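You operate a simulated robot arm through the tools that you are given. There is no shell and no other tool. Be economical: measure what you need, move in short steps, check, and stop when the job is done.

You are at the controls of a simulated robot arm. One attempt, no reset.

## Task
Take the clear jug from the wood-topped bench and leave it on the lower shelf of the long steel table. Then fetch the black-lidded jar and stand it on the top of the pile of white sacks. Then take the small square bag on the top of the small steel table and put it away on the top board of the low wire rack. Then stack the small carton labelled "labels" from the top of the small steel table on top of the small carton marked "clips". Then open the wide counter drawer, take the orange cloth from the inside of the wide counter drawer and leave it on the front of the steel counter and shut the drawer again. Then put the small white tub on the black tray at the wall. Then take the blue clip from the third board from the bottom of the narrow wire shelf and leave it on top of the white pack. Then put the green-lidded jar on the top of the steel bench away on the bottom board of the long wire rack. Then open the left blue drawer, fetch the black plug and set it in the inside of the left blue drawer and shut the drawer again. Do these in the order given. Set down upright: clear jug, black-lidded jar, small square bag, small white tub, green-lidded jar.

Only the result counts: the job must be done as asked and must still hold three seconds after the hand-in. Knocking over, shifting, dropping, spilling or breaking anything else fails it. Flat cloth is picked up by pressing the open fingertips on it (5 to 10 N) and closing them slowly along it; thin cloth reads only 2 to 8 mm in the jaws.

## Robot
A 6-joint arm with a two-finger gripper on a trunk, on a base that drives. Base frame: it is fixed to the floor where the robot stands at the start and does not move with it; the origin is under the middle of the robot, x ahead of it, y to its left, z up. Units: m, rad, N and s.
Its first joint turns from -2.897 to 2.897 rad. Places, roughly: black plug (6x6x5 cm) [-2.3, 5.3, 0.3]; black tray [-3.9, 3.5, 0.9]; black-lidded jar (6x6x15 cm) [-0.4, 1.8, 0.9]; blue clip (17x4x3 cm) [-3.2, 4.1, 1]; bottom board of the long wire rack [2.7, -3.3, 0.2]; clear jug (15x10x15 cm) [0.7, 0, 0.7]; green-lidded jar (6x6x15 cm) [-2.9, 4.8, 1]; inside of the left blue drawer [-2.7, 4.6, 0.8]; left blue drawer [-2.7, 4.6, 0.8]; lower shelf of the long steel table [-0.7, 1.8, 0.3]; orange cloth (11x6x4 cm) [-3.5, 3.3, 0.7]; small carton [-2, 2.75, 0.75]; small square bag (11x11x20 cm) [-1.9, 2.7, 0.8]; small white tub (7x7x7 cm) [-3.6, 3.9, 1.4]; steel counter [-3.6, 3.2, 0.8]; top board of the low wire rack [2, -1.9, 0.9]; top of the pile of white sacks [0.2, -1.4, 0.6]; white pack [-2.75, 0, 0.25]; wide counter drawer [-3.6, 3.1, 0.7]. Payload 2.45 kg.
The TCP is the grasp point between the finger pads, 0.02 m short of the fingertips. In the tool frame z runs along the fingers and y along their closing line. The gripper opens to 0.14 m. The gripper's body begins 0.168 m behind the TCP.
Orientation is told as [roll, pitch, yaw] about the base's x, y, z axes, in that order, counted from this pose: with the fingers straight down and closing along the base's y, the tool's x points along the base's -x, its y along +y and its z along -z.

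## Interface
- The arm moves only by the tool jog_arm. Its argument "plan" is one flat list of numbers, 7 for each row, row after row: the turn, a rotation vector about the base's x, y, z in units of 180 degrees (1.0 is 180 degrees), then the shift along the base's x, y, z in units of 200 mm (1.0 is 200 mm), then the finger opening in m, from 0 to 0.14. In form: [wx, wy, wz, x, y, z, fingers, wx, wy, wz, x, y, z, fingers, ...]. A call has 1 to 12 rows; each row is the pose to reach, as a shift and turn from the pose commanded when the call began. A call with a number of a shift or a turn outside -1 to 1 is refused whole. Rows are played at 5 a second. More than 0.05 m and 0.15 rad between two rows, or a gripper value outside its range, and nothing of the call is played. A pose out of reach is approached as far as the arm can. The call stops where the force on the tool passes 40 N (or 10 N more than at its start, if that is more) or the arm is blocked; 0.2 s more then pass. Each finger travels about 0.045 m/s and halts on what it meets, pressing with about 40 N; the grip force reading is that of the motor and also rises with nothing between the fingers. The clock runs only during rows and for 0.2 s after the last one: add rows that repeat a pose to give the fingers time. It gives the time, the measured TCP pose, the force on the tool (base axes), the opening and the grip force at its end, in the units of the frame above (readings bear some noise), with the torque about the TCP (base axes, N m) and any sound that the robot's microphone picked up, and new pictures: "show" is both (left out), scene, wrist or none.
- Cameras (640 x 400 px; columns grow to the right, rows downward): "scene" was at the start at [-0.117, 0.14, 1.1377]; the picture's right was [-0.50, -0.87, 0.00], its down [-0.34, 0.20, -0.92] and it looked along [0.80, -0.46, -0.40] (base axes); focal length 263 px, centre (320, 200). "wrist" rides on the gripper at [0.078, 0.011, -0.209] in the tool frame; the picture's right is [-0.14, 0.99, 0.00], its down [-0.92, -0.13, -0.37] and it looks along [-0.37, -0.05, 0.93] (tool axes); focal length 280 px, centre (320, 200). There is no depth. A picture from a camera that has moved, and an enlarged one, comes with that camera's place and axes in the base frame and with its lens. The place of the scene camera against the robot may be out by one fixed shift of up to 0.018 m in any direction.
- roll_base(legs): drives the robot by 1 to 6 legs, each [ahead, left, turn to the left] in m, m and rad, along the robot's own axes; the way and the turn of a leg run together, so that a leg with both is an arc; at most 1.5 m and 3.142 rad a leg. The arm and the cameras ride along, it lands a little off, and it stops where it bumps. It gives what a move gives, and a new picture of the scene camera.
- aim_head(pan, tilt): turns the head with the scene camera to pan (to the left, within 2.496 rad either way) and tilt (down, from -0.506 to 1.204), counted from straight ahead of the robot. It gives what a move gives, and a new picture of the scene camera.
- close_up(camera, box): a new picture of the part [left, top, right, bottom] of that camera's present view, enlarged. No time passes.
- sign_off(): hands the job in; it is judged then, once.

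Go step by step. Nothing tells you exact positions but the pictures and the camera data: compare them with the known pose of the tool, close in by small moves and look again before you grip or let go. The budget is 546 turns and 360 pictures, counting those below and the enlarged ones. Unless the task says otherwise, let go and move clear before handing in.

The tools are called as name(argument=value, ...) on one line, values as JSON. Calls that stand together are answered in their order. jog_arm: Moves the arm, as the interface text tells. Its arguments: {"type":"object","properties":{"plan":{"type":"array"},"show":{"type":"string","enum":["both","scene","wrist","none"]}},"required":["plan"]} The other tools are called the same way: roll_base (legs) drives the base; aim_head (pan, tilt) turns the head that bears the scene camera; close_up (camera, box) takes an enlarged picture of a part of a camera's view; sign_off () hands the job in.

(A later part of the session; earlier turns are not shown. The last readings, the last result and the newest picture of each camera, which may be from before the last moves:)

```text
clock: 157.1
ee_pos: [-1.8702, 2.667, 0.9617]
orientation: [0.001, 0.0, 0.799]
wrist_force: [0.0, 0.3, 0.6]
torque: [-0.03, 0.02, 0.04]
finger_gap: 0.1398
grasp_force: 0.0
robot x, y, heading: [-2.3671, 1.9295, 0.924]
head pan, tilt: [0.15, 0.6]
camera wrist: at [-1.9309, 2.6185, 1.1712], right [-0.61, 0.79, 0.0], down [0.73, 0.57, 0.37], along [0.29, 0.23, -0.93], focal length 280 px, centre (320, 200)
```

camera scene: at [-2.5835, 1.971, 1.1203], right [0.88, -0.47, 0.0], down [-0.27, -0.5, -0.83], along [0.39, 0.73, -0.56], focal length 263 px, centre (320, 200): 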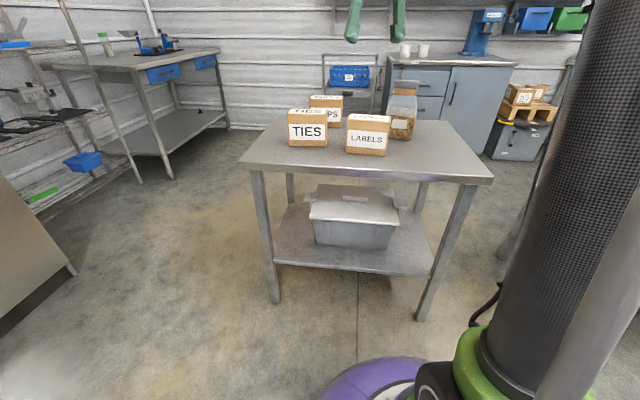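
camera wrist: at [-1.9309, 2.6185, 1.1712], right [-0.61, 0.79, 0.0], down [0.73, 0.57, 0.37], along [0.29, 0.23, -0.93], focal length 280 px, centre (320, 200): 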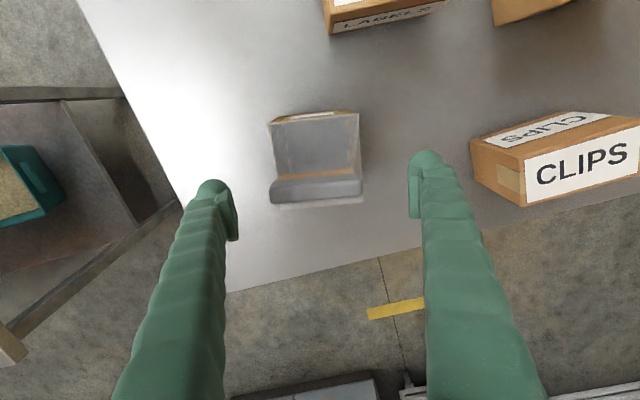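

jog_arm(plan=[0, 0, 0, 0, 0, -0.15, 0.14, 0, 0, 0, 0, 0, -0.3, 0.14, 0, 0, 0, 0, 0, -0.45, 0.14, 0, 0, 0, 0, 0, -0.5, 0.14, 0, 0, 0, 0, 0, -0.5, 0.14])

```text
clock: 158.3
ee_pos: [-1.8686, 2.6662, 0.8618]
orientation: [0.001, 0.0, 0.8]
wrist_force: [0.0, -0.1, -0.2]
torque: [-0.02, 0.03, 0.0]
finger_gap: 0.1398
grasp_force: 0.0
robot x, y, heading: [-2.3613, 1.9335, 0.925]
head pan, tilt: [0.15, 0.6]
camera scene: at [-2.5835, 1.9711, 1.1203], right [0.88, -0.47, 0.0], down [-0.27, -0.5, -0.82], along [0.39, 0.73, -0.57], focal length 263 px, centre (320, 200)
camera wrist: at [-1.9297, 2.6179, 1.0709], right [-0.61, 0.79, 0.0], down [0.73, 0.57, 0.37], along [0.29, 0.23, -0.93], focal length 280 px, centre (320, 200)
```

scene: 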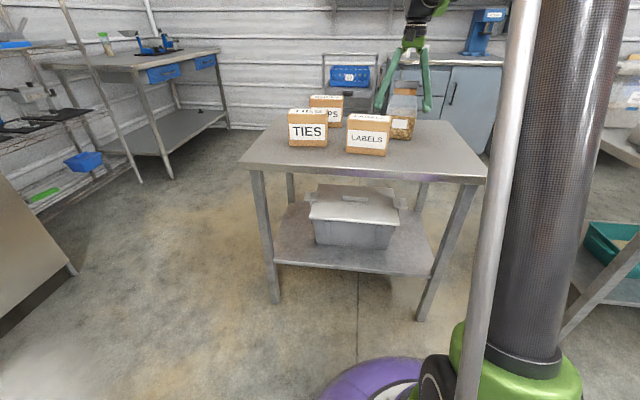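
wrist: 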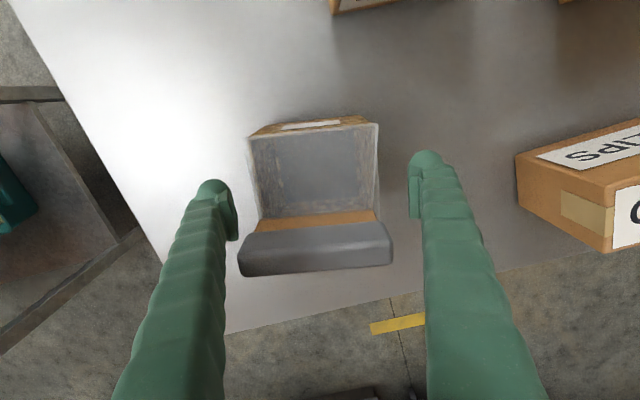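

jog_arm(plan=[0, 0, 0, 0, 0, -0.15, 0.14, 0, 0, 0, 0, 0, -0.15, 0.14, 0, 0, 0, 0, 0, -0.15, 0.12, 0, 0, 0, 0, 0, -0.15, 0.1, 0, 0, 0, 0, 0, -0.15, 0.08, 0, 0, 0, 0, 0, -0.15, 0.07, 0, 0, 0, 0, 0, -0.15, 0.07, 0, 0, 0, 0, 0, -0.15, 0.07])

```text
clock: 160.1
ee_pos: [-1.868, 2.6645, 0.8335]
orientation: [-0.001, -0.001, 0.798]
wrist_force: [7.5, 1.5, 22.5]
torque: [0.15, 1.14, -0.1]
finger_gap: 0.1266
grasp_force: 40.0
robot x, y, heading: [-2.3625, 1.9309, 0.929]
head pan, tilt: [0.15, 0.6]
camera scene: at [-2.5836, 1.9706, 1.1203], right [0.88, -0.47, 0.0], down [-0.27, -0.5, -0.83], along [0.39, 0.73, -0.56], focal length 263 px, centre (320, 200)
camera wrist: at [-1.9291, 2.6163, 1.0419], right [-0.61, 0.79, 0.0], down [0.73, 0.57, 0.37], along [0.29, 0.23, -0.93], focal length 280 px, centre (320, 200)
```

scene: 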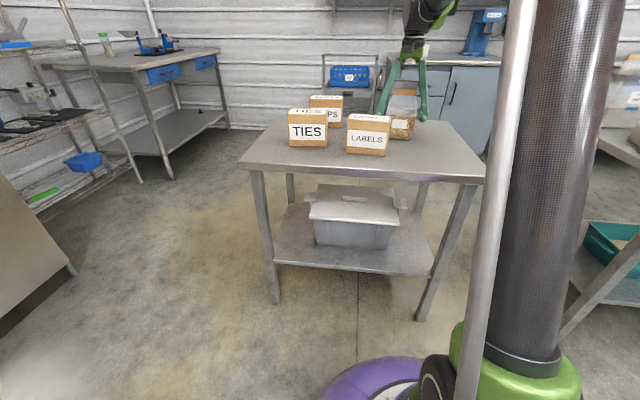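
wrist: 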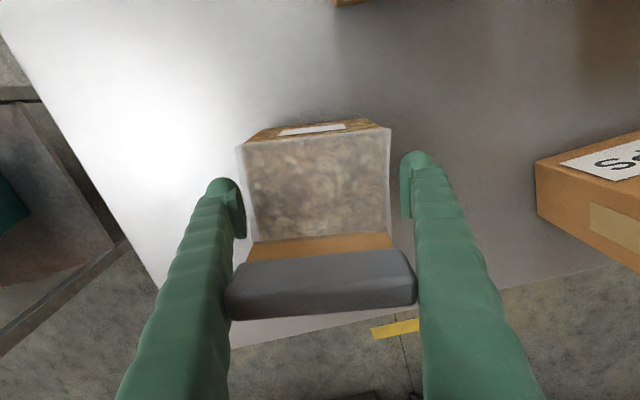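

The force suggests the palm pressed the bag's top. I open, rise a little and check before gripping again.

jog_arm(plan=[0, 0, 0, 0, 0, 0, 0.14, 0, 0, 0, 0, 0, 0, 0.14, 0, 0, 0, 0, 0, 0.05, 0.14, 0, 0, 0, 0, 0, 0.1, 0.14, 0, 0, 0, 0, 0, 0.15, 0.14, 0, 0, 0, 0, 0, 0.15, 0.14])

close_up(camera="scene", box=[340, 20, 500, 120])

```text
clock: 161.5
ee_pos: [-1.869, 2.6649, 0.8623]
orientation: [0.0, 0.001, 0.799]
wrist_force: [0.5, 0.1, -0.8]
torque: [-0.01, 0.01, -0.02]
finger_gap: 0.1399
grasp_force: 0.0
robot x, y, heading: [-2.3628, 1.9275, 0.927]
head pan, tilt: [0.15, 0.6]
camera scene: at [-2.5835, 1.9711, 1.1203], right [0.88, -0.47, 0.0], down [-0.27, -0.5, -0.82], along [0.39, 0.73, -0.57], focal length 263 px, centre (320, 200)
camera wrist: at [-1.93, 2.6173, 1.0718], right [-0.61, 0.79, 0.0], down [0.73, 0.57, 0.37], along [0.29, 0.23, -0.93], focal length 280 px, centre (320, 200)
```

scene: 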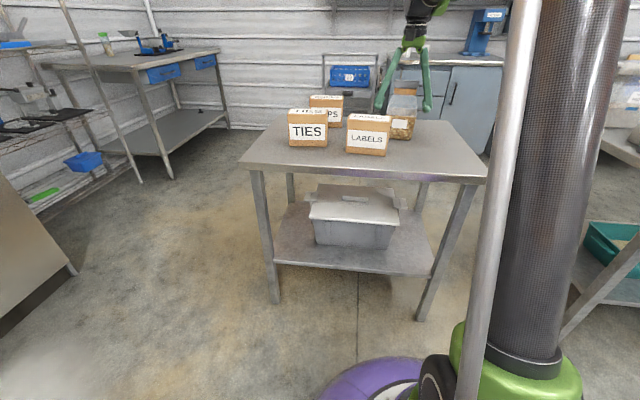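
wrist: 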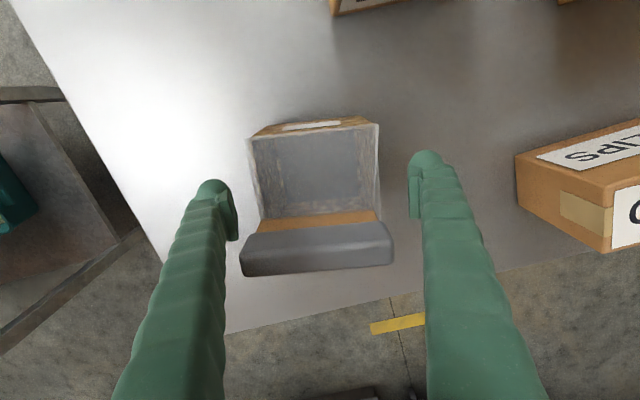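

```text
4.00 times, centred on (420, 70) of scene
camera zoom: at [-2.5835, 1.9711, 1.1203], right [0.88, -0.47, 0.0], down [-0.27, -0.5, -0.82], along [0.39, 0.73, -0.57], focal length 1053 px, centre (-80, 720)
```

zoom: 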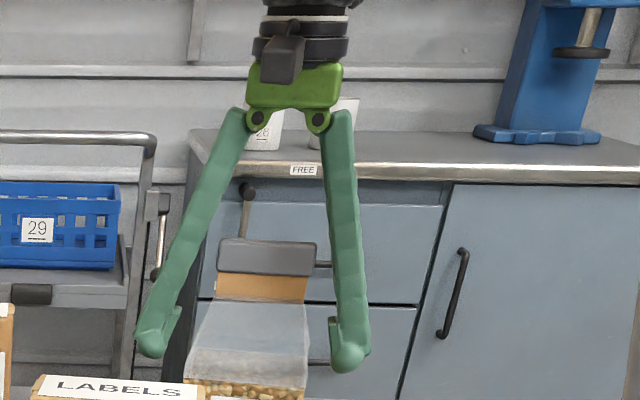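

The fingers converge upward and were catching the grey clip bar. I'll grip the bar itself at about z 0.937.

jog_arm(plan=[0, 0, 0, 0, 0, 0.2, 0.14, 0, 0, 0, 0, 0, 0.37, 0.14, 0, 0, 0, 0, 0, 0.37, 0.12, 0, 0, 0, 0, 0, 0.37, 0.09, 0, 0, 0, 0, 0, 0.37, 0.07, 0, 0, 0, 0, 0, 0.37, 0.05, 0, 0, 0, 0, 0, 0.37, 0.05, 0, 0, 0, 0, 0, 0.37, 0.05])

close_up(camera="scene", box=[340, 20, 500, 120])

```text
clock: 163.3
ee_pos: [-1.8699, 2.6653, 0.9364]
orientation: [0.001, 0.0, 0.799]
wrist_force: [2.7, -1.5, 4.3]
torque: [-0.04, -0.04, -0.03]
finger_gap: 0.0834
grasp_force: 39.8
robot x, y, heading: [-2.3637, 1.9279, 0.926]
head pan, tilt: [0.15, 0.6]
camera scene: at [-2.5835, 1.9709, 1.1203], right [0.88, -0.47, 0.0], down [-0.27, -0.5, -0.83], along [0.39, 0.73, -0.56], focal length 263 px, centre (320, 200)
camera wrist: at [-1.9311, 2.6177, 1.1463], right [-0.61, 0.79, 0.0], down [0.73, 0.57, 0.37], along [0.29, 0.23, -0.93], focal length 280 px, centre (320, 200)
```

scene: 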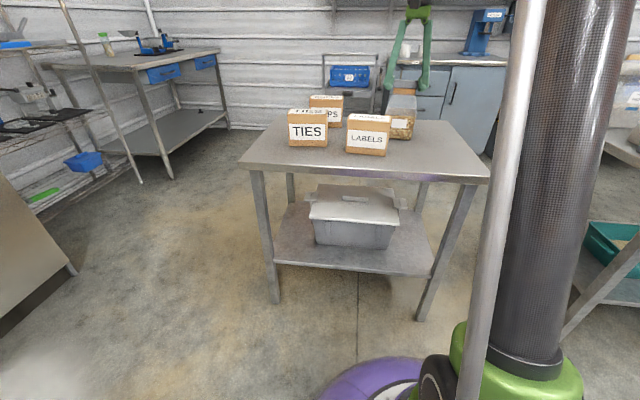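
wrist: 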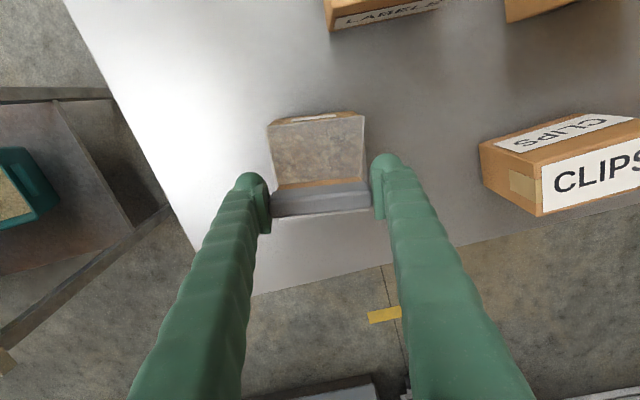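

```text
4.00 times, centred on (420, 70) of scene
camera zoom: at [-2.5835, 1.9709, 1.1203], right [0.88, -0.47, 0.0], down [-0.27, -0.5, -0.83], along [0.39, 0.73, -0.56], focal length 1053 px, centre (-80, 720)
```

zoom: 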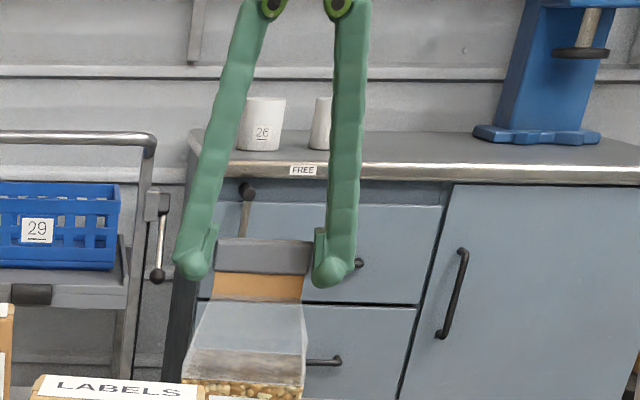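

The bar is held. I lift gently.

jog_arm(plan=[0, 0, 0, 0, 0, 0.1, 0.05, 0, 0, 0, 0, 0, 0.25, 0.05, 0, 0, 0, 0, 0, 0.45, 0.05, 0, 0, 0, 0, 0, 0.7, 0.05, 0, 0, 0, 0, 0, 0.95, 0.05, 0, 0, 0, 0, 0, 0.95, 0.05])

```text
clock: 164.7
ee_pos: [-1.8685, 2.6656, 1.1258]
orientation: [0.0, 0.002, 0.799]
wrist_force: [0.2, -0.2, -4.0]
torque: [-0.02, 0.06, -0.01]
finger_gap: 0.0833
grasp_force: 40.3
robot x, y, heading: [-2.3612, 1.929, 0.924]
head pan, tilt: [0.15, 0.6]
camera scene: at [-2.5834, 1.9712, 1.1203], right [0.88, -0.47, 0.0], down [-0.27, -0.5, -0.82], along [0.39, 0.73, -0.57], focal length 263 px, centre (320, 200)
camera wrist: at [-1.9302, 2.6179, 1.3352], right [-0.61, 0.79, 0.0], down [0.73, 0.57, 0.37], along [0.29, 0.23, -0.93], focal length 280 px, centre (320, 200)
```

scene: 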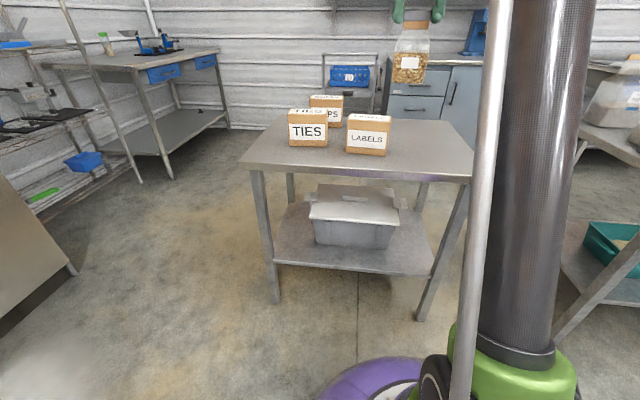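
wrist: 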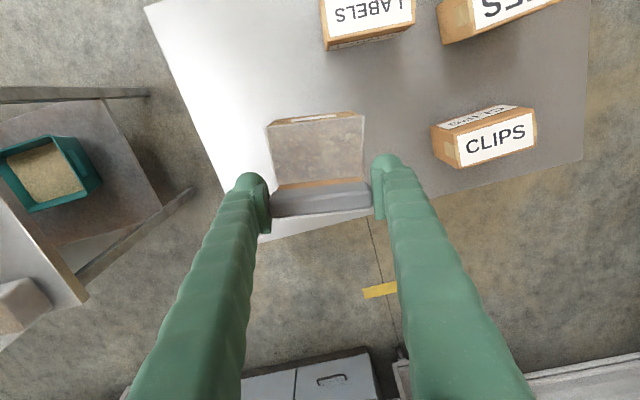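

The bag is held, hanging straight. I pull it in and drive back down the aisle, arm leading.

jog_arm(plan=[0, 0, 0, -0.12, -0.18, 0, 0.05, 0, 0, 0, -0.24, -0.36, 0, 0.05, 0, 0, 0, -0.37, -0.55, 0, 0.05, 0, 0, 0, -0.37, -0.55, 0, 0.05], show="none")

roll_base(legs=[[0, 0, -1.604], [1.103, 0.037, 0], [1.103, 0.037, 0]])

```text
clock: 165.7
ee_pos: [-1.944, 2.5538, 1.1237]
orientation: [-0.001, 0.001, 0.799]
wrist_force: [0.1, 0.2, -4.8]
torque: [0.0, 0.04, 0.01]
finger_gap: 0.0835
grasp_force: 40.0
robot x, y, heading: [-2.3646, 1.9318, 0.929]
head pan, tilt: [0.15, 0.6]
```

```text
clock: 180.4
ee_pos: [0.1185, 0.3166, 1.1257]
orientation: [-0.001, 0.0, -0.717]
wrist_force: [0.3, 0.6, -5.3]
torque: [-0.02, -0.03, 0.0]
finger_gap: 0.0827
grasp_force: 39.8
robot x, y, heading: [-0.5314, 0.7043, -0.591]
head pan, tilt: [0.15, 0.6]
camera scene: at [-0.5161, 0.9279, 1.1203], right [-0.43, -0.91, 0.0], down [-0.51, 0.24, -0.82], along [0.75, -0.35, -0.57], focal length 263 px, centre (320, 200)
```

scene: 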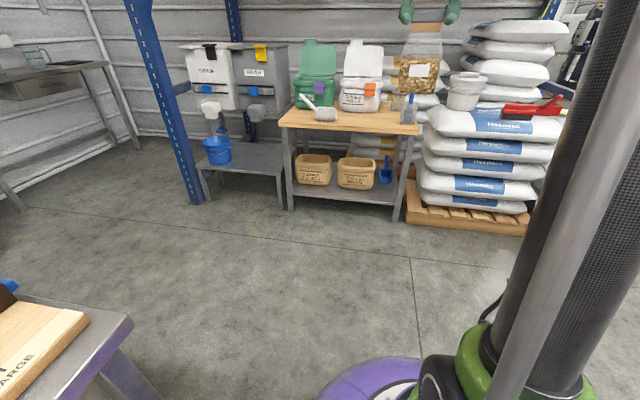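

roll_base(legs=[[0.428, -0.315, 0], [0, 0, -1.25], [0.866, 0.058, 0], [0.866, 0.058, 0]])

aim_head(pan=0.9, tilt=0.25)

```text
clock: 195.1
ee_pos: [-0.8795, -2.2436, 1.1249]
orientation: [0.0, 0.001, -1.978]
wrist_force: [0.2, -0.4, -4.0]
torque: [0.01, -0.01, -0.04]
finger_gap: 0.0822
grasp_force: 39.5
robot x, y, heading: [-0.7059, -1.5131, -1.85]
head pan, tilt: [0.15, 0.6]
camera scene: at [-0.5053, -1.4542, 1.1203], right [-0.99, 0.13, 0.0], down [0.07, 0.56, -0.82], along [-0.11, -0.82, -0.57], focal length 263 px, centre (320, 200)
```

scene: 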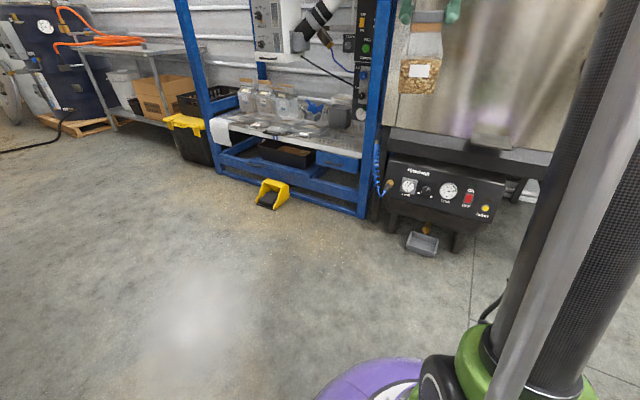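

```text
clock: 196.2
ee_pos: [-0.8789, -2.2457, 1.1271]
orientation: [0.0, 0.001, -1.979]
wrist_force: [-0.4, -0.4, -4.9]
torque: [0.03, -0.02, 0.01]
finger_gap: 0.0823
grasp_force: 40.0
robot x, y, heading: [-0.7046, -1.5115, -1.855]
head pan, tilt: [0.901, 0.25]
camera scene: at [-0.4396, -1.4426, 1.1525], right [-0.81, -0.58, 0.0], down [-0.14, 0.2, -0.97], along [0.56, -0.79, -0.25], focal length 263 px, centre (320, 200)
```

scene: 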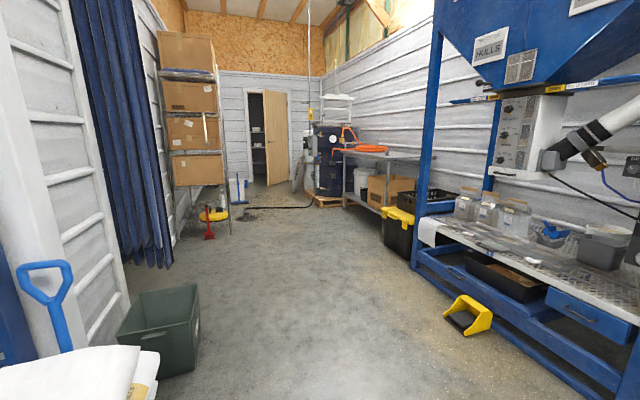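

roll_base(legs=[[0, 0, 1.75], [0.993, -0.79, 0]])

aim_head(pan=0.3, tilt=0.25)

```text
clock: 206.7
ee_pos: [0.9436, -2.4177, 1.124]
orientation: [0.001, 0.0, -0.216]
wrist_force: [0.3, -0.7, -3.6]
torque: [0.0, 0.03, -0.02]
finger_gap: 0.0823
grasp_force: 40.2
robot x, y, heading: [0.1918, -2.3866, -0.086]
head pan, tilt: [0.901, 0.25]
camera scene: at [0.0749, -2.1208, 1.1525], right [0.73, -0.69, 0.0], down [-0.17, -0.18, -0.97], along [0.67, 0.7, -0.25], focal length 263 px, centre (320, 200)
```

scene: 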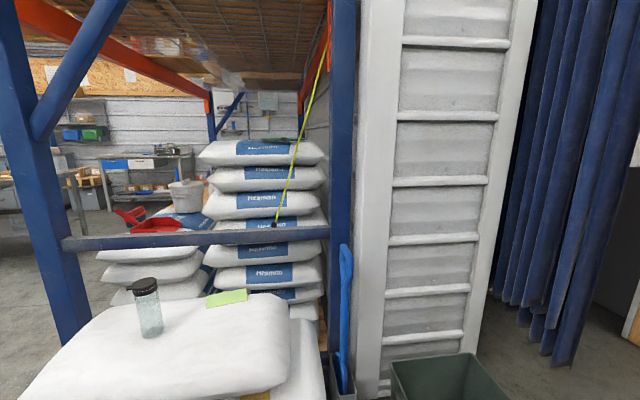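

```text
clock: 207.7
ee_pos: [0.9449, -2.4174, 1.1247]
orientation: [-0.001, -0.001, -0.215]
wrist_force: [-0.5, 0.0, -3.8]
torque: [0.02, 0.06, 0.01]
finger_gap: 0.0819
grasp_force: 40.0
robot x, y, heading: [0.1956, -2.3858, -0.083]
head pan, tilt: [0.3, 0.25]
camera scene: at [0.102, -2.1688, 1.1525], right [0.21, -0.98, 0.0], down [-0.24, -0.05, -0.97], along [0.95, 0.21, -0.25], focal length 263 px, centre (320, 200)
```

scene: 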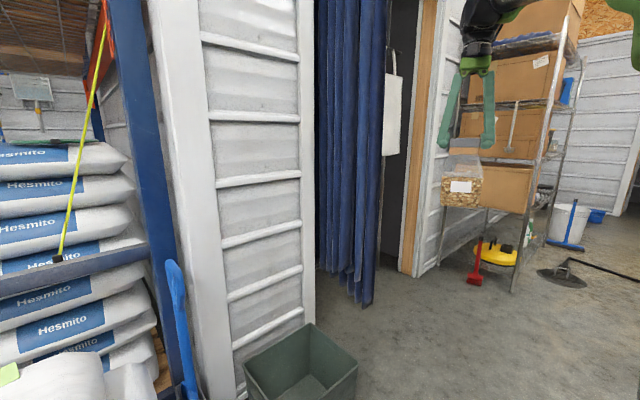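

roll_base(legs=[[0.83, -0.3, 0]])

aim_head(pan=0.75, tilt=0.3)

```text
clock: 212.4
ee_pos: [1.747, -2.7939, 1.1252]
orientation: [0.0, 0.0, -0.222]
wrist_force: [-0.7, 0.0, -4.2]
torque: [0.04, 0.0, 0.01]
finger_gap: 0.0819
grasp_force: 40.4
robot x, y, heading: [0.9931, -2.7617, -0.093]
head pan, tilt: [0.3, 0.25]
camera scene: at [0.9058, -2.5387, 1.1525], right [0.2, -0.98, 0.0], down [-0.24, -0.05, -0.97], along [0.95, 0.2, -0.25], focal length 263 px, centre (320, 200)
```

scene: 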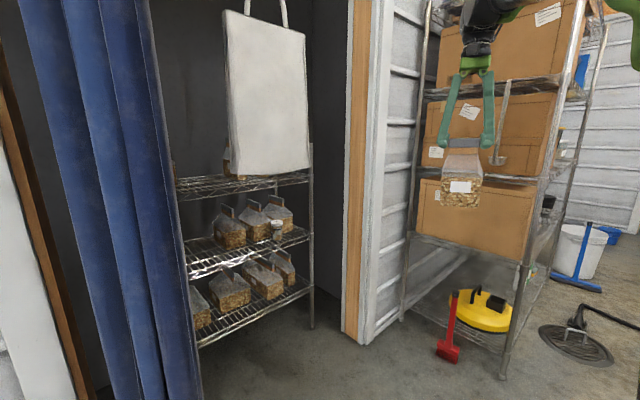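

```text
clock: 213.3
ee_pos: [1.7463, -2.7934, 1.1251]
orientation: [0.0, -0.002, -0.224]
wrist_force: [-0.2, -1.2, -5.8]
torque: [0.01, 0.03, -0.02]
finger_gap: 0.0818
grasp_force: 39.6
robot x, y, heading: [0.993, -2.7624, -0.098]
head pan, tilt: [0.75, 0.3]
camera scene: at [0.8884, -2.5009, 1.1478], right [0.61, -0.79, 0.0], down [-0.23, -0.18, -0.96], along [0.76, 0.58, -0.3], focal length 263 px, centre (320, 200)
```

scene: 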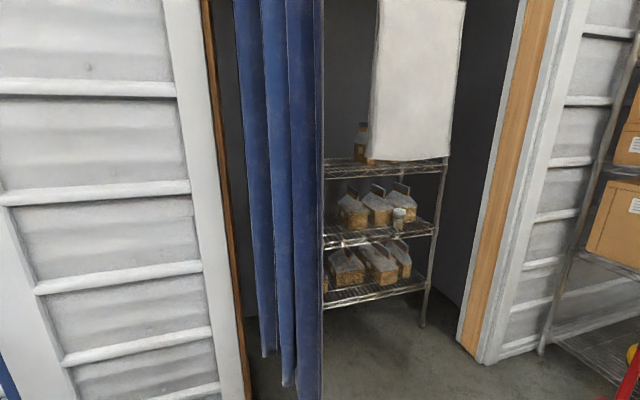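

The low wire rack stands in a niche behind a half-drawn curtain, with a white tote hanging in the way. I'll look up and close to understand the hanging tote.

aim_head(pan=0.6, tilt=-0.15)

aim_head(pan=0.75, tilt=0.7)

```text
clock: 214.2
ee_pos: [1.747, -2.7949, 1.1254]
orientation: [0.0, -0.001, -0.223]
wrist_force: [0.4, 0.0, -4.5]
torque: [0.01, 0.04, -0.02]
finger_gap: 0.0819
grasp_force: 40.1
robot x, y, heading: [0.9953, -2.7586, -0.095]
head pan, tilt: [0.6, -0.15]
camera scene: at [0.889, -2.5165, 1.1886], right [0.49, -0.87, 0.0], down [0.13, 0.07, -0.99], along [0.86, 0.48, 0.15], focal length 263 px, centre (320, 200)
```

scene: 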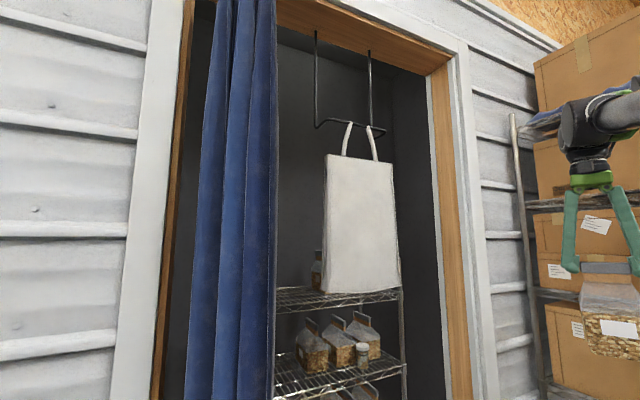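

```text
clock: 215.3
ee_pos: [1.7464, -2.7941, 1.1253]
orientation: [0.0, -0.001, -0.223]
wrist_force: [0.1, -0.2, -4.1]
torque: [-0.03, 0.06, 0.0]
finger_gap: 0.0817
grasp_force: 39.8
robot x, y, heading: [0.9958, -2.7578, -0.093]
head pan, tilt: [0.75, 0.7]
camera scene: at [0.8817, -2.506, 1.1117], right [0.61, -0.79, 0.0], down [-0.51, -0.39, -0.77], along [0.61, 0.47, -0.64], focal length 263 px, centre (320, 200)
```

scene: 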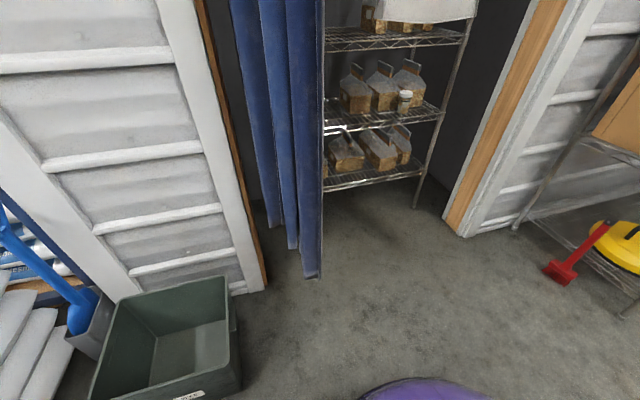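

The tote hangs at the door's plane, leaving a free gap 0.39 m wide at the right of the doorway. I'll swing the arm to face the niche from further back, then shift right to face that gap.

roll_base(legs=[[-0.089, -0.179, 0], [0, 0, 1.065], [0.028, -0.63, 0]])

aim_head(pan=-0.15, tilt=0.25)

```text
clock: 222.8
ee_pos: [1.8342, -2.6359, 1.1246]
orientation: [0.0, 0.001, 0.833]
wrist_force: [0.0, 0.3, -4.7]
torque: [0.03, 0.05, 0.01]
finger_gap: 0.0818
grasp_force: 40.2
robot x, y, heading: [1.4385, -3.2753, 0.959]
head pan, tilt: [0.75, 0.7]
camera scene: at [1.1645, -3.2357, 1.1117], right [0.99, 0.14, 0.0], down [0.09, -0.64, -0.76], along [-0.11, 0.76, -0.64], focal length 263 px, centre (320, 200)
```

scene: 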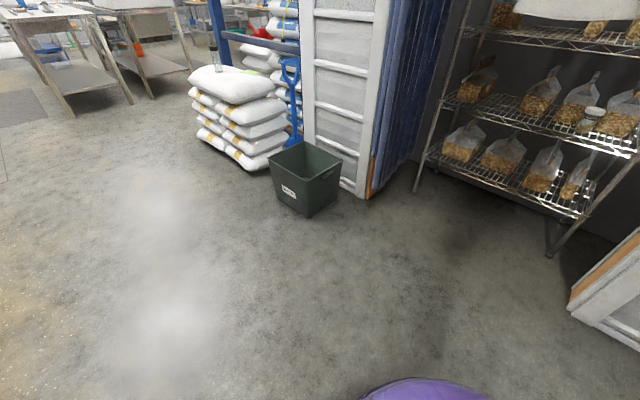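

```text
clock: 224.0
ee_pos: [1.8344, -2.6357, 1.1252]
orientation: [0.0, -0.002, 0.835]
wrist_force: [0.1, -0.1, -4.6]
torque: [0.02, 0.0, 0.0]
finger_gap: 0.0814
grasp_force: 39.9
robot x, y, heading: [1.4334, -3.2728, 0.962]
head pan, tilt: [-0.15, 0.25]
camera scene: at [1.2408, -3.2518, 1.1525], right [0.73, -0.69, 0.0], down [-0.17, -0.18, -0.97], along [0.67, 0.7, -0.25], focal length 263 px, centre (320, 200)
```

scene: 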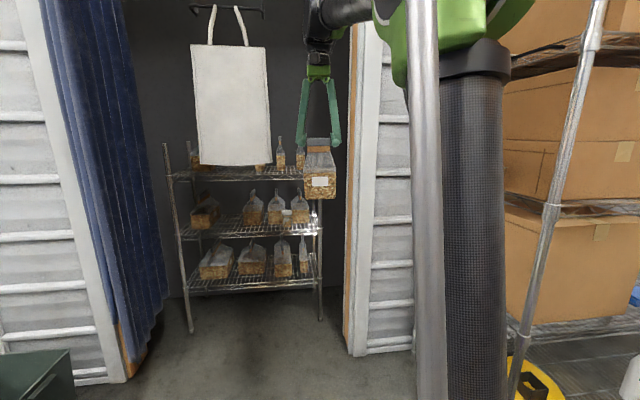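

close_up(camera="scene", box=[150, 90, 390, 240])

jog_arm(plan=[0, 0, 0, 0, 0, 0, 0.05], show="wrist")

```text
2.67 times, centred on (270, 165) of scene
camera zoom: at [1.2408, -3.2518, 1.1525], right [0.73, -0.69, 0.0], down [-0.17, -0.18, -0.97], along [0.67, 0.7, -0.25], focal length 702 px, centre (453, 293)
```

zoom: 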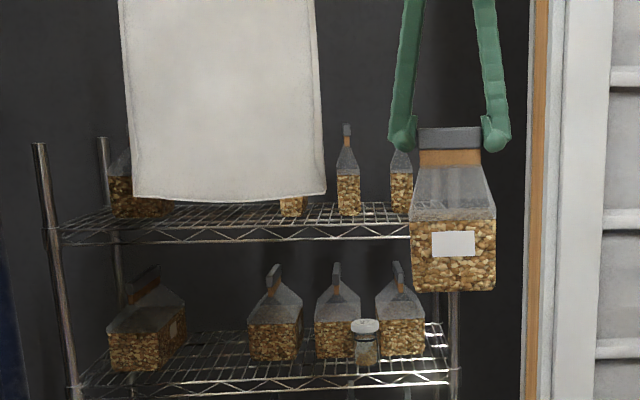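

```text
clock: 224.4
ee_pos: [1.835, -2.6361, 1.124]
orientation: [-0.001, -0.001, 0.835]
wrist_force: [-1.0, 0.4, -5.0]
torque: [-0.01, 0.01, 0.0]
finger_gap: 0.0816
grasp_force: 39.9
robot x, y, heading: [1.4371, -3.2743, 0.963]
head pan, tilt: [-0.15, 0.25]
camera wrist: at [1.7749, -2.6855, 1.3341], right [-0.64, 0.77, 0.0], down [0.71, 0.6, 0.37], along [0.28, 0.24, -0.93], focal length 280 px, centre (320, 200)
```

wrist: 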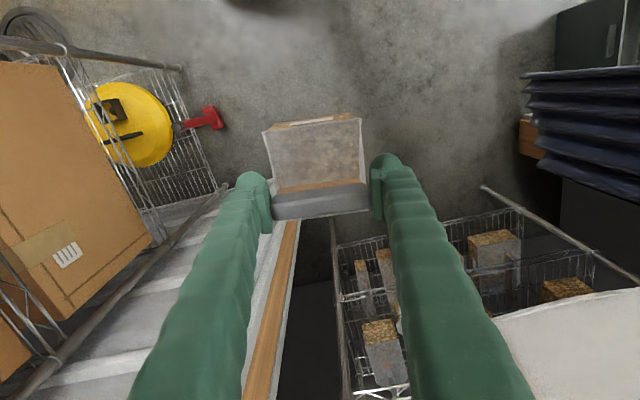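

Free board space lies in front of the rear bags, at about 0.86 along the doorway and 0.34 m in. I raise and square the bag, then drive straight in through the gap.

jog_arm(plan=[0, 0, 0.03, 0.02, -0.01, 0.2, 0.05, 0, 0, 0.057, 0.04, -0.02, 0.4, 0.05, 0, 0, 0.057, 0.04, -0.02, 0.55, 0.05, 0, 0, 0.057, 0.04, -0.02, 0.55, 0.05], show="none")

roll_base(legs=[[0.25, 0.014, 0]])

```text
clock: 225.4
ee_pos: [1.8429, -2.6395, 1.2345]
orientation: [0.0, 0.0, 1.014]
wrist_force: [0.1, -0.6, -4.2]
torque: [-0.01, 0.04, -0.01]
finger_gap: 0.0821
grasp_force: 40.3
robot x, y, heading: [1.4364, -3.2737, 0.962]
head pan, tilt: [-0.15, 0.25]
```

```text
clock: 227.2
ee_pos: [1.9741, -2.4287, 1.2342]
orientation: [-0.001, 0.0, 1.012]
wrist_force: [-0.7, 0.2, -3.8]
torque: [0.0, 0.01, -0.02]
finger_gap: 0.0817
grasp_force: 40.6
robot x, y, heading: [1.5674, -3.0652, 0.957]
head pan, tilt: [-0.15, 0.25]
camera scene: at [1.3707, -3.0401, 1.1525], right [0.73, -0.69, 0.0], down [-0.17, -0.18, -0.97], along [0.67, 0.7, -0.25], focal length 263 px, centre (320, 200)
```

scene: 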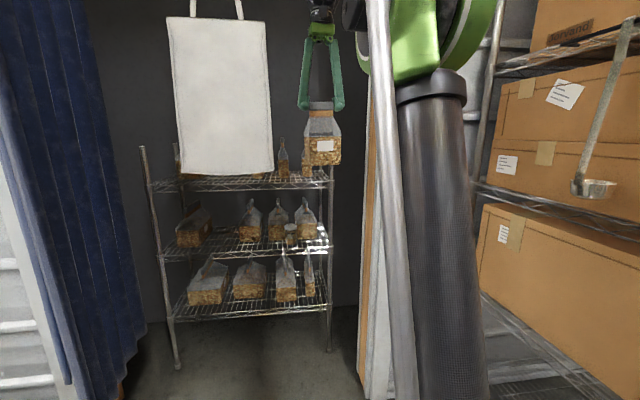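

roll_base(legs=[[0.3, 0.018, 0]])

jog_arm(plan=[0, 0, 0, 0, 0, 0, 0.05], show="wrist")

```text
clock: 229.3
ee_pos: [2.1308, -2.1697, 1.2347]
orientation: [-0.001, 0.0, 1.015]
wrist_force: [-0.2, -0.3, -4.4]
torque: [0.0, 0.0, 0.02]
finger_gap: 0.0813
grasp_force: 40.2
robot x, y, heading: [1.7246, -2.8033, 0.96]
head pan, tilt: [-0.15, 0.25]
camera scene: at [1.5284, -2.7823, 1.1525], right [0.73, -0.69, 0.0], down [-0.17, -0.18, -0.97], along [0.67, 0.7, -0.25], focal length 263 px, centre (320, 200)
```

scene: 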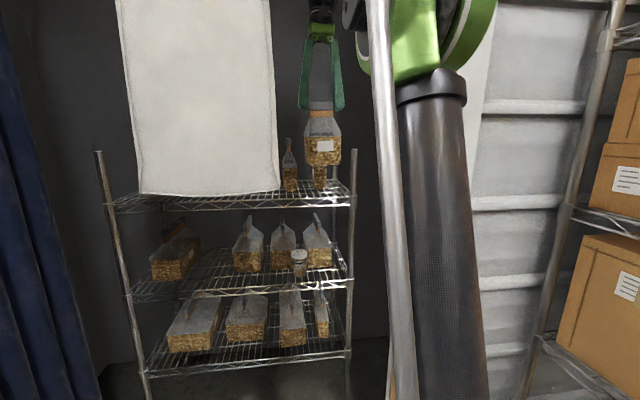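

```text
clock: 229.7
ee_pos: [2.1308, -2.169, 1.2335]
orientation: [-0.003, -0.001, 1.014]
wrist_force: [0.7, -0.3, -4.8]
torque: [0.0, 0.06, 0.01]
finger_gap: 0.0816
grasp_force: 40.0
robot x, y, heading: [1.7221, -2.805, 0.961]
head pan, tilt: [-0.15, 0.25]
camera wrist: at [2.0808, -2.2295, 1.4434], right [-0.77, 0.64, 0.0], down [0.59, 0.71, 0.37], along [0.24, 0.28, -0.93], focal length 280 px, centre (320, 200)
```

wrist: 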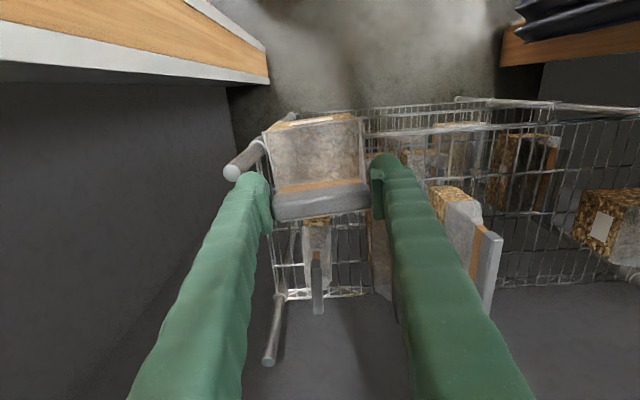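

close_up(camera="wrist", box=[220, 90, 520, 320])

close_up(camera="scene", box=[240, 110, 400, 230])

```text
1.74 times, centred on (370, 205) of wrist
camera zoom: at [2.0808, -2.2295, 1.4434], right [-0.77, 0.64, 0.0], down [0.59, 0.71, 0.37], along [0.24, 0.28, -0.93], focal length 488 px, centre (233, 191)
```

zoom: 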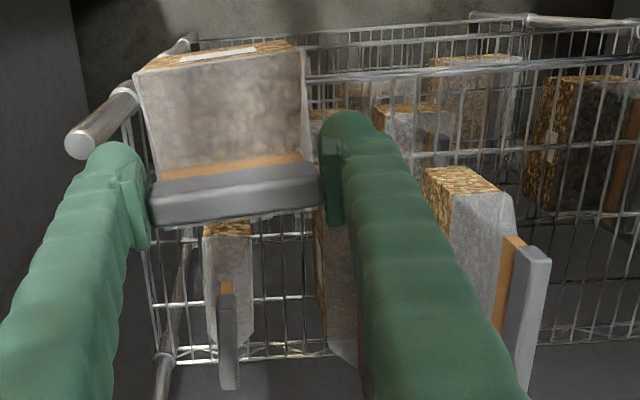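

```text
3.33 times, centred on (320, 170) of scene
camera zoom: at [1.5284, -2.7823, 1.1525], right [0.73, -0.69, 0.0], down [-0.17, -0.18, -0.97], along [0.67, 0.7, -0.25], focal length 877 px, centre (320, 300)
```

zoom: 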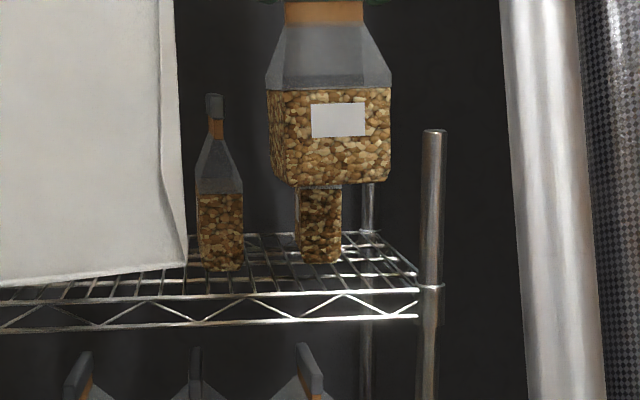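

The rear bags leave a strip only about 0.14 m deep along the board's front at the right end, so I'll set the bag close to the front edge. I square it to the rack and move above that spot.

jog_arm(plan=[0, 0, -0.025, 0.08, 0.1, 0, 0.05, 0, 0, -0.05, 0.17, 0.22, 0, 0.05, 0, 0, -0.05, 0.25, 0.33, 0, 0.05, 0, 0, -0.05, 0.25, 0.33, 0, 0.05])

close_up(camera="scene", box=[240, 110, 400, 230])

```text
clock: 230.7
ee_pos: [2.1802, -2.1037, 1.2343]
orientation: [0.0, -0.001, 0.855]
wrist_force: [0.0, 0.1, -3.9]
torque: [0.0, -0.01, 0.0]
finger_gap: 0.0813
grasp_force: 39.9
robot x, y, heading: [1.7268, -2.8048, 0.956]
head pan, tilt: [-0.15, 0.25]
camera scene: at [1.5283, -2.7823, 1.1525], right [0.73, -0.69, 0.0], down [-0.17, -0.18, -0.97], along [0.67, 0.7, -0.25], focal length 263 px, centre (320, 200)
camera wrist: at [2.1224, -2.1549, 1.4432], right [-0.66, 0.75, 0.0], down [0.7, 0.61, 0.37], along [0.28, 0.24, -0.93], focal length 280 px, centre (320, 200)
```

scene: 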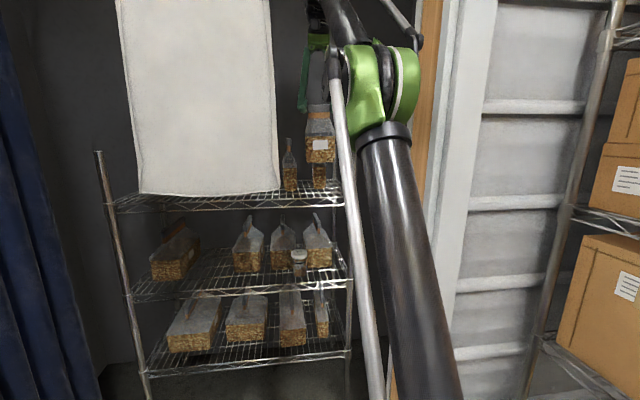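
wrist: 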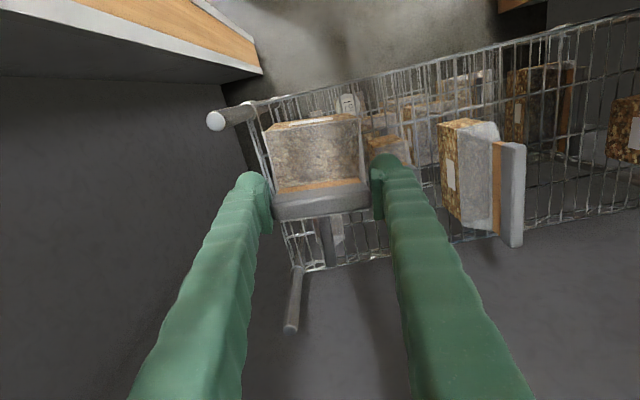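

```text
3.33 times, centred on (320, 170) of scene
camera zoom: at [1.5283, -2.7823, 1.1525], right [0.73, -0.69, 0.0], down [-0.17, -0.18, -0.97], along [0.67, 0.7, -0.25], focal length 877 px, centre (320, 300)
```

zoom: 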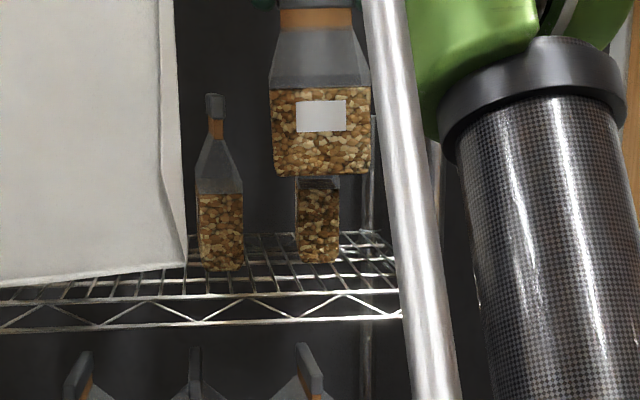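

jog_arm(plan=[0, 0, 0, -0.02, -0.03, -0.15, 0.05, 0, 0, 0, -0.02, -0.03, -0.3, 0.05, 0, 0, 0, -0.02, -0.03, -0.42, 0.05, 0, 0, 0, -0.02, -0.03, -0.42, 0.05], show="wrist")

close_up(camera="scene", box=[240, 110, 400, 230])

```text
clock: 231.7
ee_pos: [2.1758, -2.1094, 1.1509]
orientation: [0.001, 0.001, 0.856]
wrist_force: [0.6, -0.2, -5.2]
torque: [-0.04, 0.01, 0.01]
finger_gap: 0.0815
grasp_force: 40.0
robot x, y, heading: [1.7255, -2.8059, 0.96]
head pan, tilt: [-0.15, 0.25]
camera wrist: at [2.1179, -2.1611, 1.3598], right [-0.66, 0.75, 0.0], down [0.7, 0.61, 0.37], along [0.28, 0.24, -0.93], focal length 280 px, centre (320, 200)
```

wrist: 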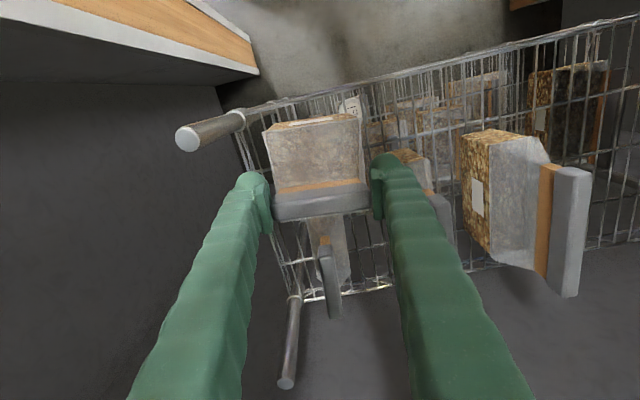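

```text
3.33 times, centred on (320, 170) of scene
camera zoom: at [1.5284, -2.7822, 1.1525], right [0.73, -0.69, 0.0], down [-0.17, -0.18, -0.97], along [0.67, 0.7, -0.25], focal length 877 px, centre (320, 300)
```

zoom: 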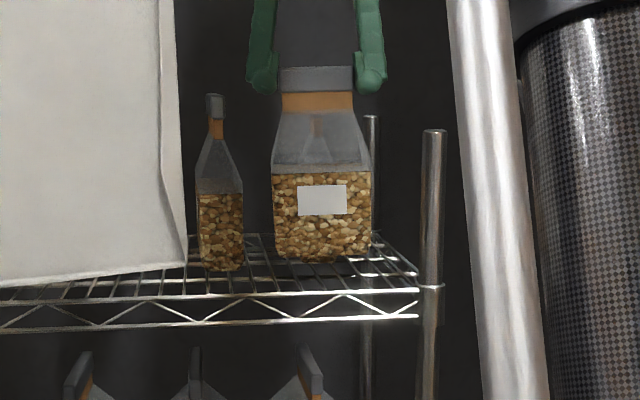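

jog_arm(plan=[0, 0, 0, 0, 0, -0.05, 0.05, 0, 0, 0, 0, 0, -0.1, 0.05, 0, 0, 0, 0, 0, -0.1, 0.05], show="none")

close_up(camera="scene", box=[240, 110, 400, 230])

```text
clock: 232.5
ee_pos: [2.177, -2.1083, 1.1312]
orientation: [-0.001, -0.001, 0.856]
wrist_force: [-0.2, -0.4, -4.8]
torque: [-0.02, 0.03, -0.03]
finger_gap: 0.0811
grasp_force: 39.7
robot x, y, heading: [1.7223, -2.8048, 0.962]
head pan, tilt: [-0.15, 0.25]
```

```text
3.33 times, centred on (320, 170) of scene
camera zoom: at [1.5284, -2.7823, 1.1525], right [0.73, -0.69, 0.0], down [-0.17, -0.18, -0.97], along [0.67, 0.7, -0.25], focal length 877 px, centre (320, 300)
```

zoom: 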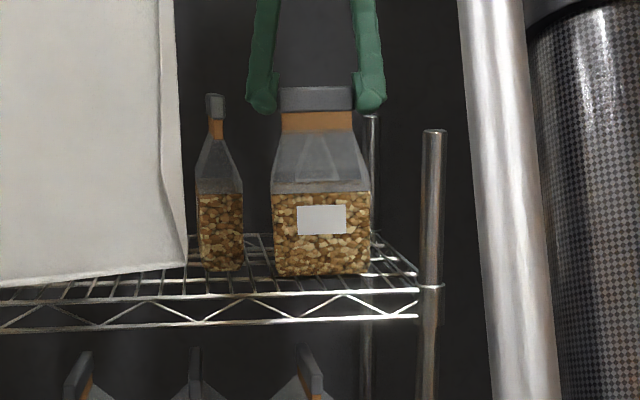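

jog_arm(plan=[0, 0, 0, 0, 0, -0.02, 0.05, 0, 0, 0, 0, 0, -0.04, 0.05, 0, 0, 0, 0, 0, -0.04, 0.05], show="none")

jog_arm(plan=[0, 0, 0, 0, 0, -0.02, 0.05, 0, 0, 0, 0, 0, -0.03, 0.05, 0, 0, 0, 0, 0, -0.03, 0.05], show="none")

```text
clock: 233.3
ee_pos: [2.1754, -2.1086, 1.1216]
orientation: [-0.001, -0.001, 0.856]
wrist_force: [1.4, 2.3, 8.8]
torque: [0.62, 0.33, -0.11]
finger_gap: 0.0815
grasp_force: 39.9
robot x, y, heading: [1.7247, -2.8029, 0.965]
head pan, tilt: [-0.15, 0.25]
```

```text
clock: 233.7
ee_pos: [2.1777, -2.1115, 1.1224]
orientation: [-0.002, -0.002, 0.855]
wrist_force: [2.1, -2.1, 15.9]
torque: [-0.35, 0.85, 0.08]
finger_gap: 0.0817
grasp_force: 40.2
robot x, y, heading: [1.7251, -2.8028, 0.967]
head pan, tilt: [-0.15, 0.25]
stopped in row 1: the force on the tool passed its limit at 46 N (the readings are from after the stop); the commanded pose is now the measured one
```

close_up(camera="scene", box=[240, 110, 400, 230])

close_up(camera="wrist", box=[160, 60, 480, 320])

```text
3.33 times, centred on (320, 170) of scene
camera zoom: at [1.5283, -2.7827, 1.1525], right [0.73, -0.69, 0.0], down [-0.17, -0.18, -0.97], along [0.67, 0.7, -0.25], focal length 877 px, centre (320, 300)
```

zoom: 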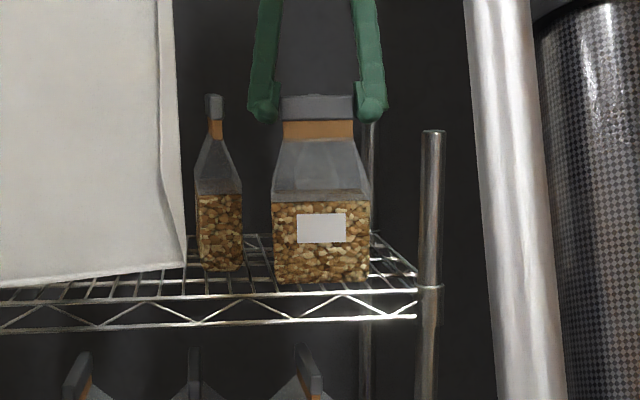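

```text
1.54 times, centred on (320, 190) of wrist
camera zoom: at [2.1187, -2.1626, 1.3307], right [-0.66, 0.75, 0.0], down [0.7, 0.61, 0.37], along [0.28, 0.24, -0.93], focal length 431 px, centre (320, 215)
```

zoom: 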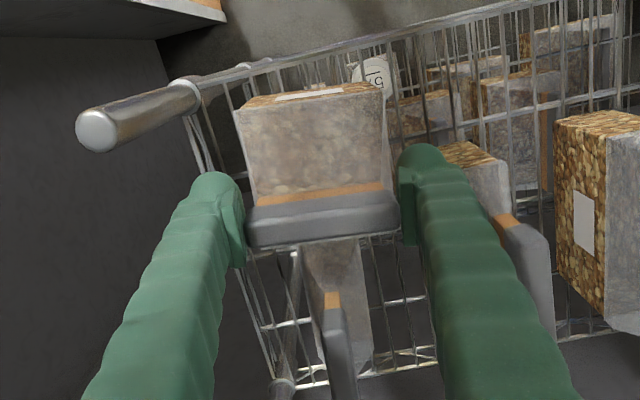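

The bag stands on the board just inside its front edge. I release with a small opening.

jog_arm(plan=[0, 0, 0, 0, 0, 0.01, 0.05, 0, 0, 0, 0, 0, 0.01, 0.075, 0, 0, 0, 0, 0, 0.01, 0.09, 0, 0, 0, 0, 0, 0.01, 0.1, 0, 0, 0, 0, 0, 0.01, 0.1], show="wrist")

close_up(camera="scene", box=[240, 110, 400, 230])

```text
clock: 234.9
ee_pos: [2.1768, -2.1091, 1.1224]
orientation: [-0.002, -0.001, 0.854]
wrist_force: [0.7, -0.8, 0.3]
torque: [0.01, 0.05, 0.02]
finger_gap: 0.1004
grasp_force: 0.0
robot x, y, heading: [1.7264, -2.8052, 0.96]
head pan, tilt: [-0.15, 0.25]
camera wrist: at [2.119, -2.1615, 1.3317], right [-0.66, 0.75, 0.0], down [0.7, 0.61, 0.37], along [0.28, 0.24, -0.93], focal length 280 px, centre (320, 200)
```

wrist: 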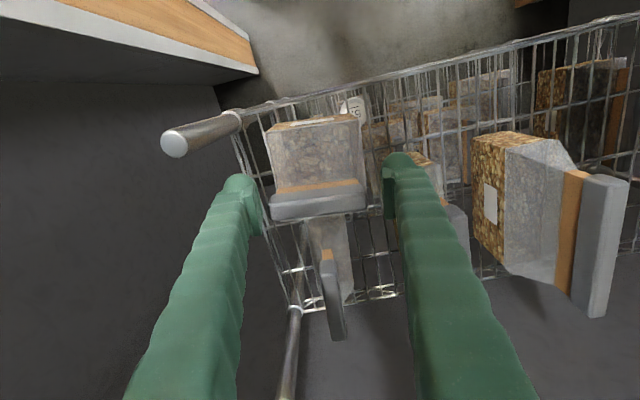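

```text
3.33 times, centred on (320, 170) of scene
camera zoom: at [1.5285, -2.7822, 1.1525], right [0.73, -0.69, 0.0], down [-0.17, -0.18, -0.97], along [0.67, 0.7, -0.25], focal length 877 px, centre (320, 300)
```

zoom: 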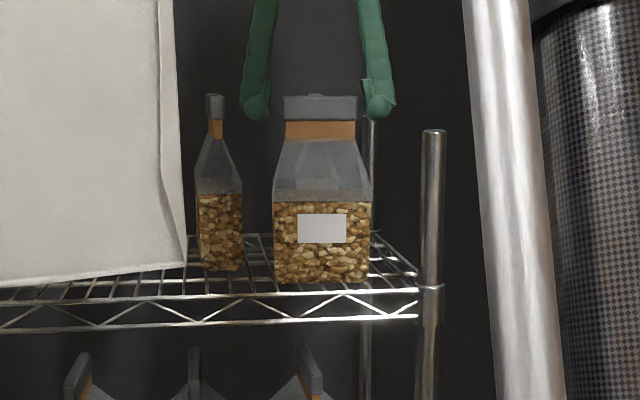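

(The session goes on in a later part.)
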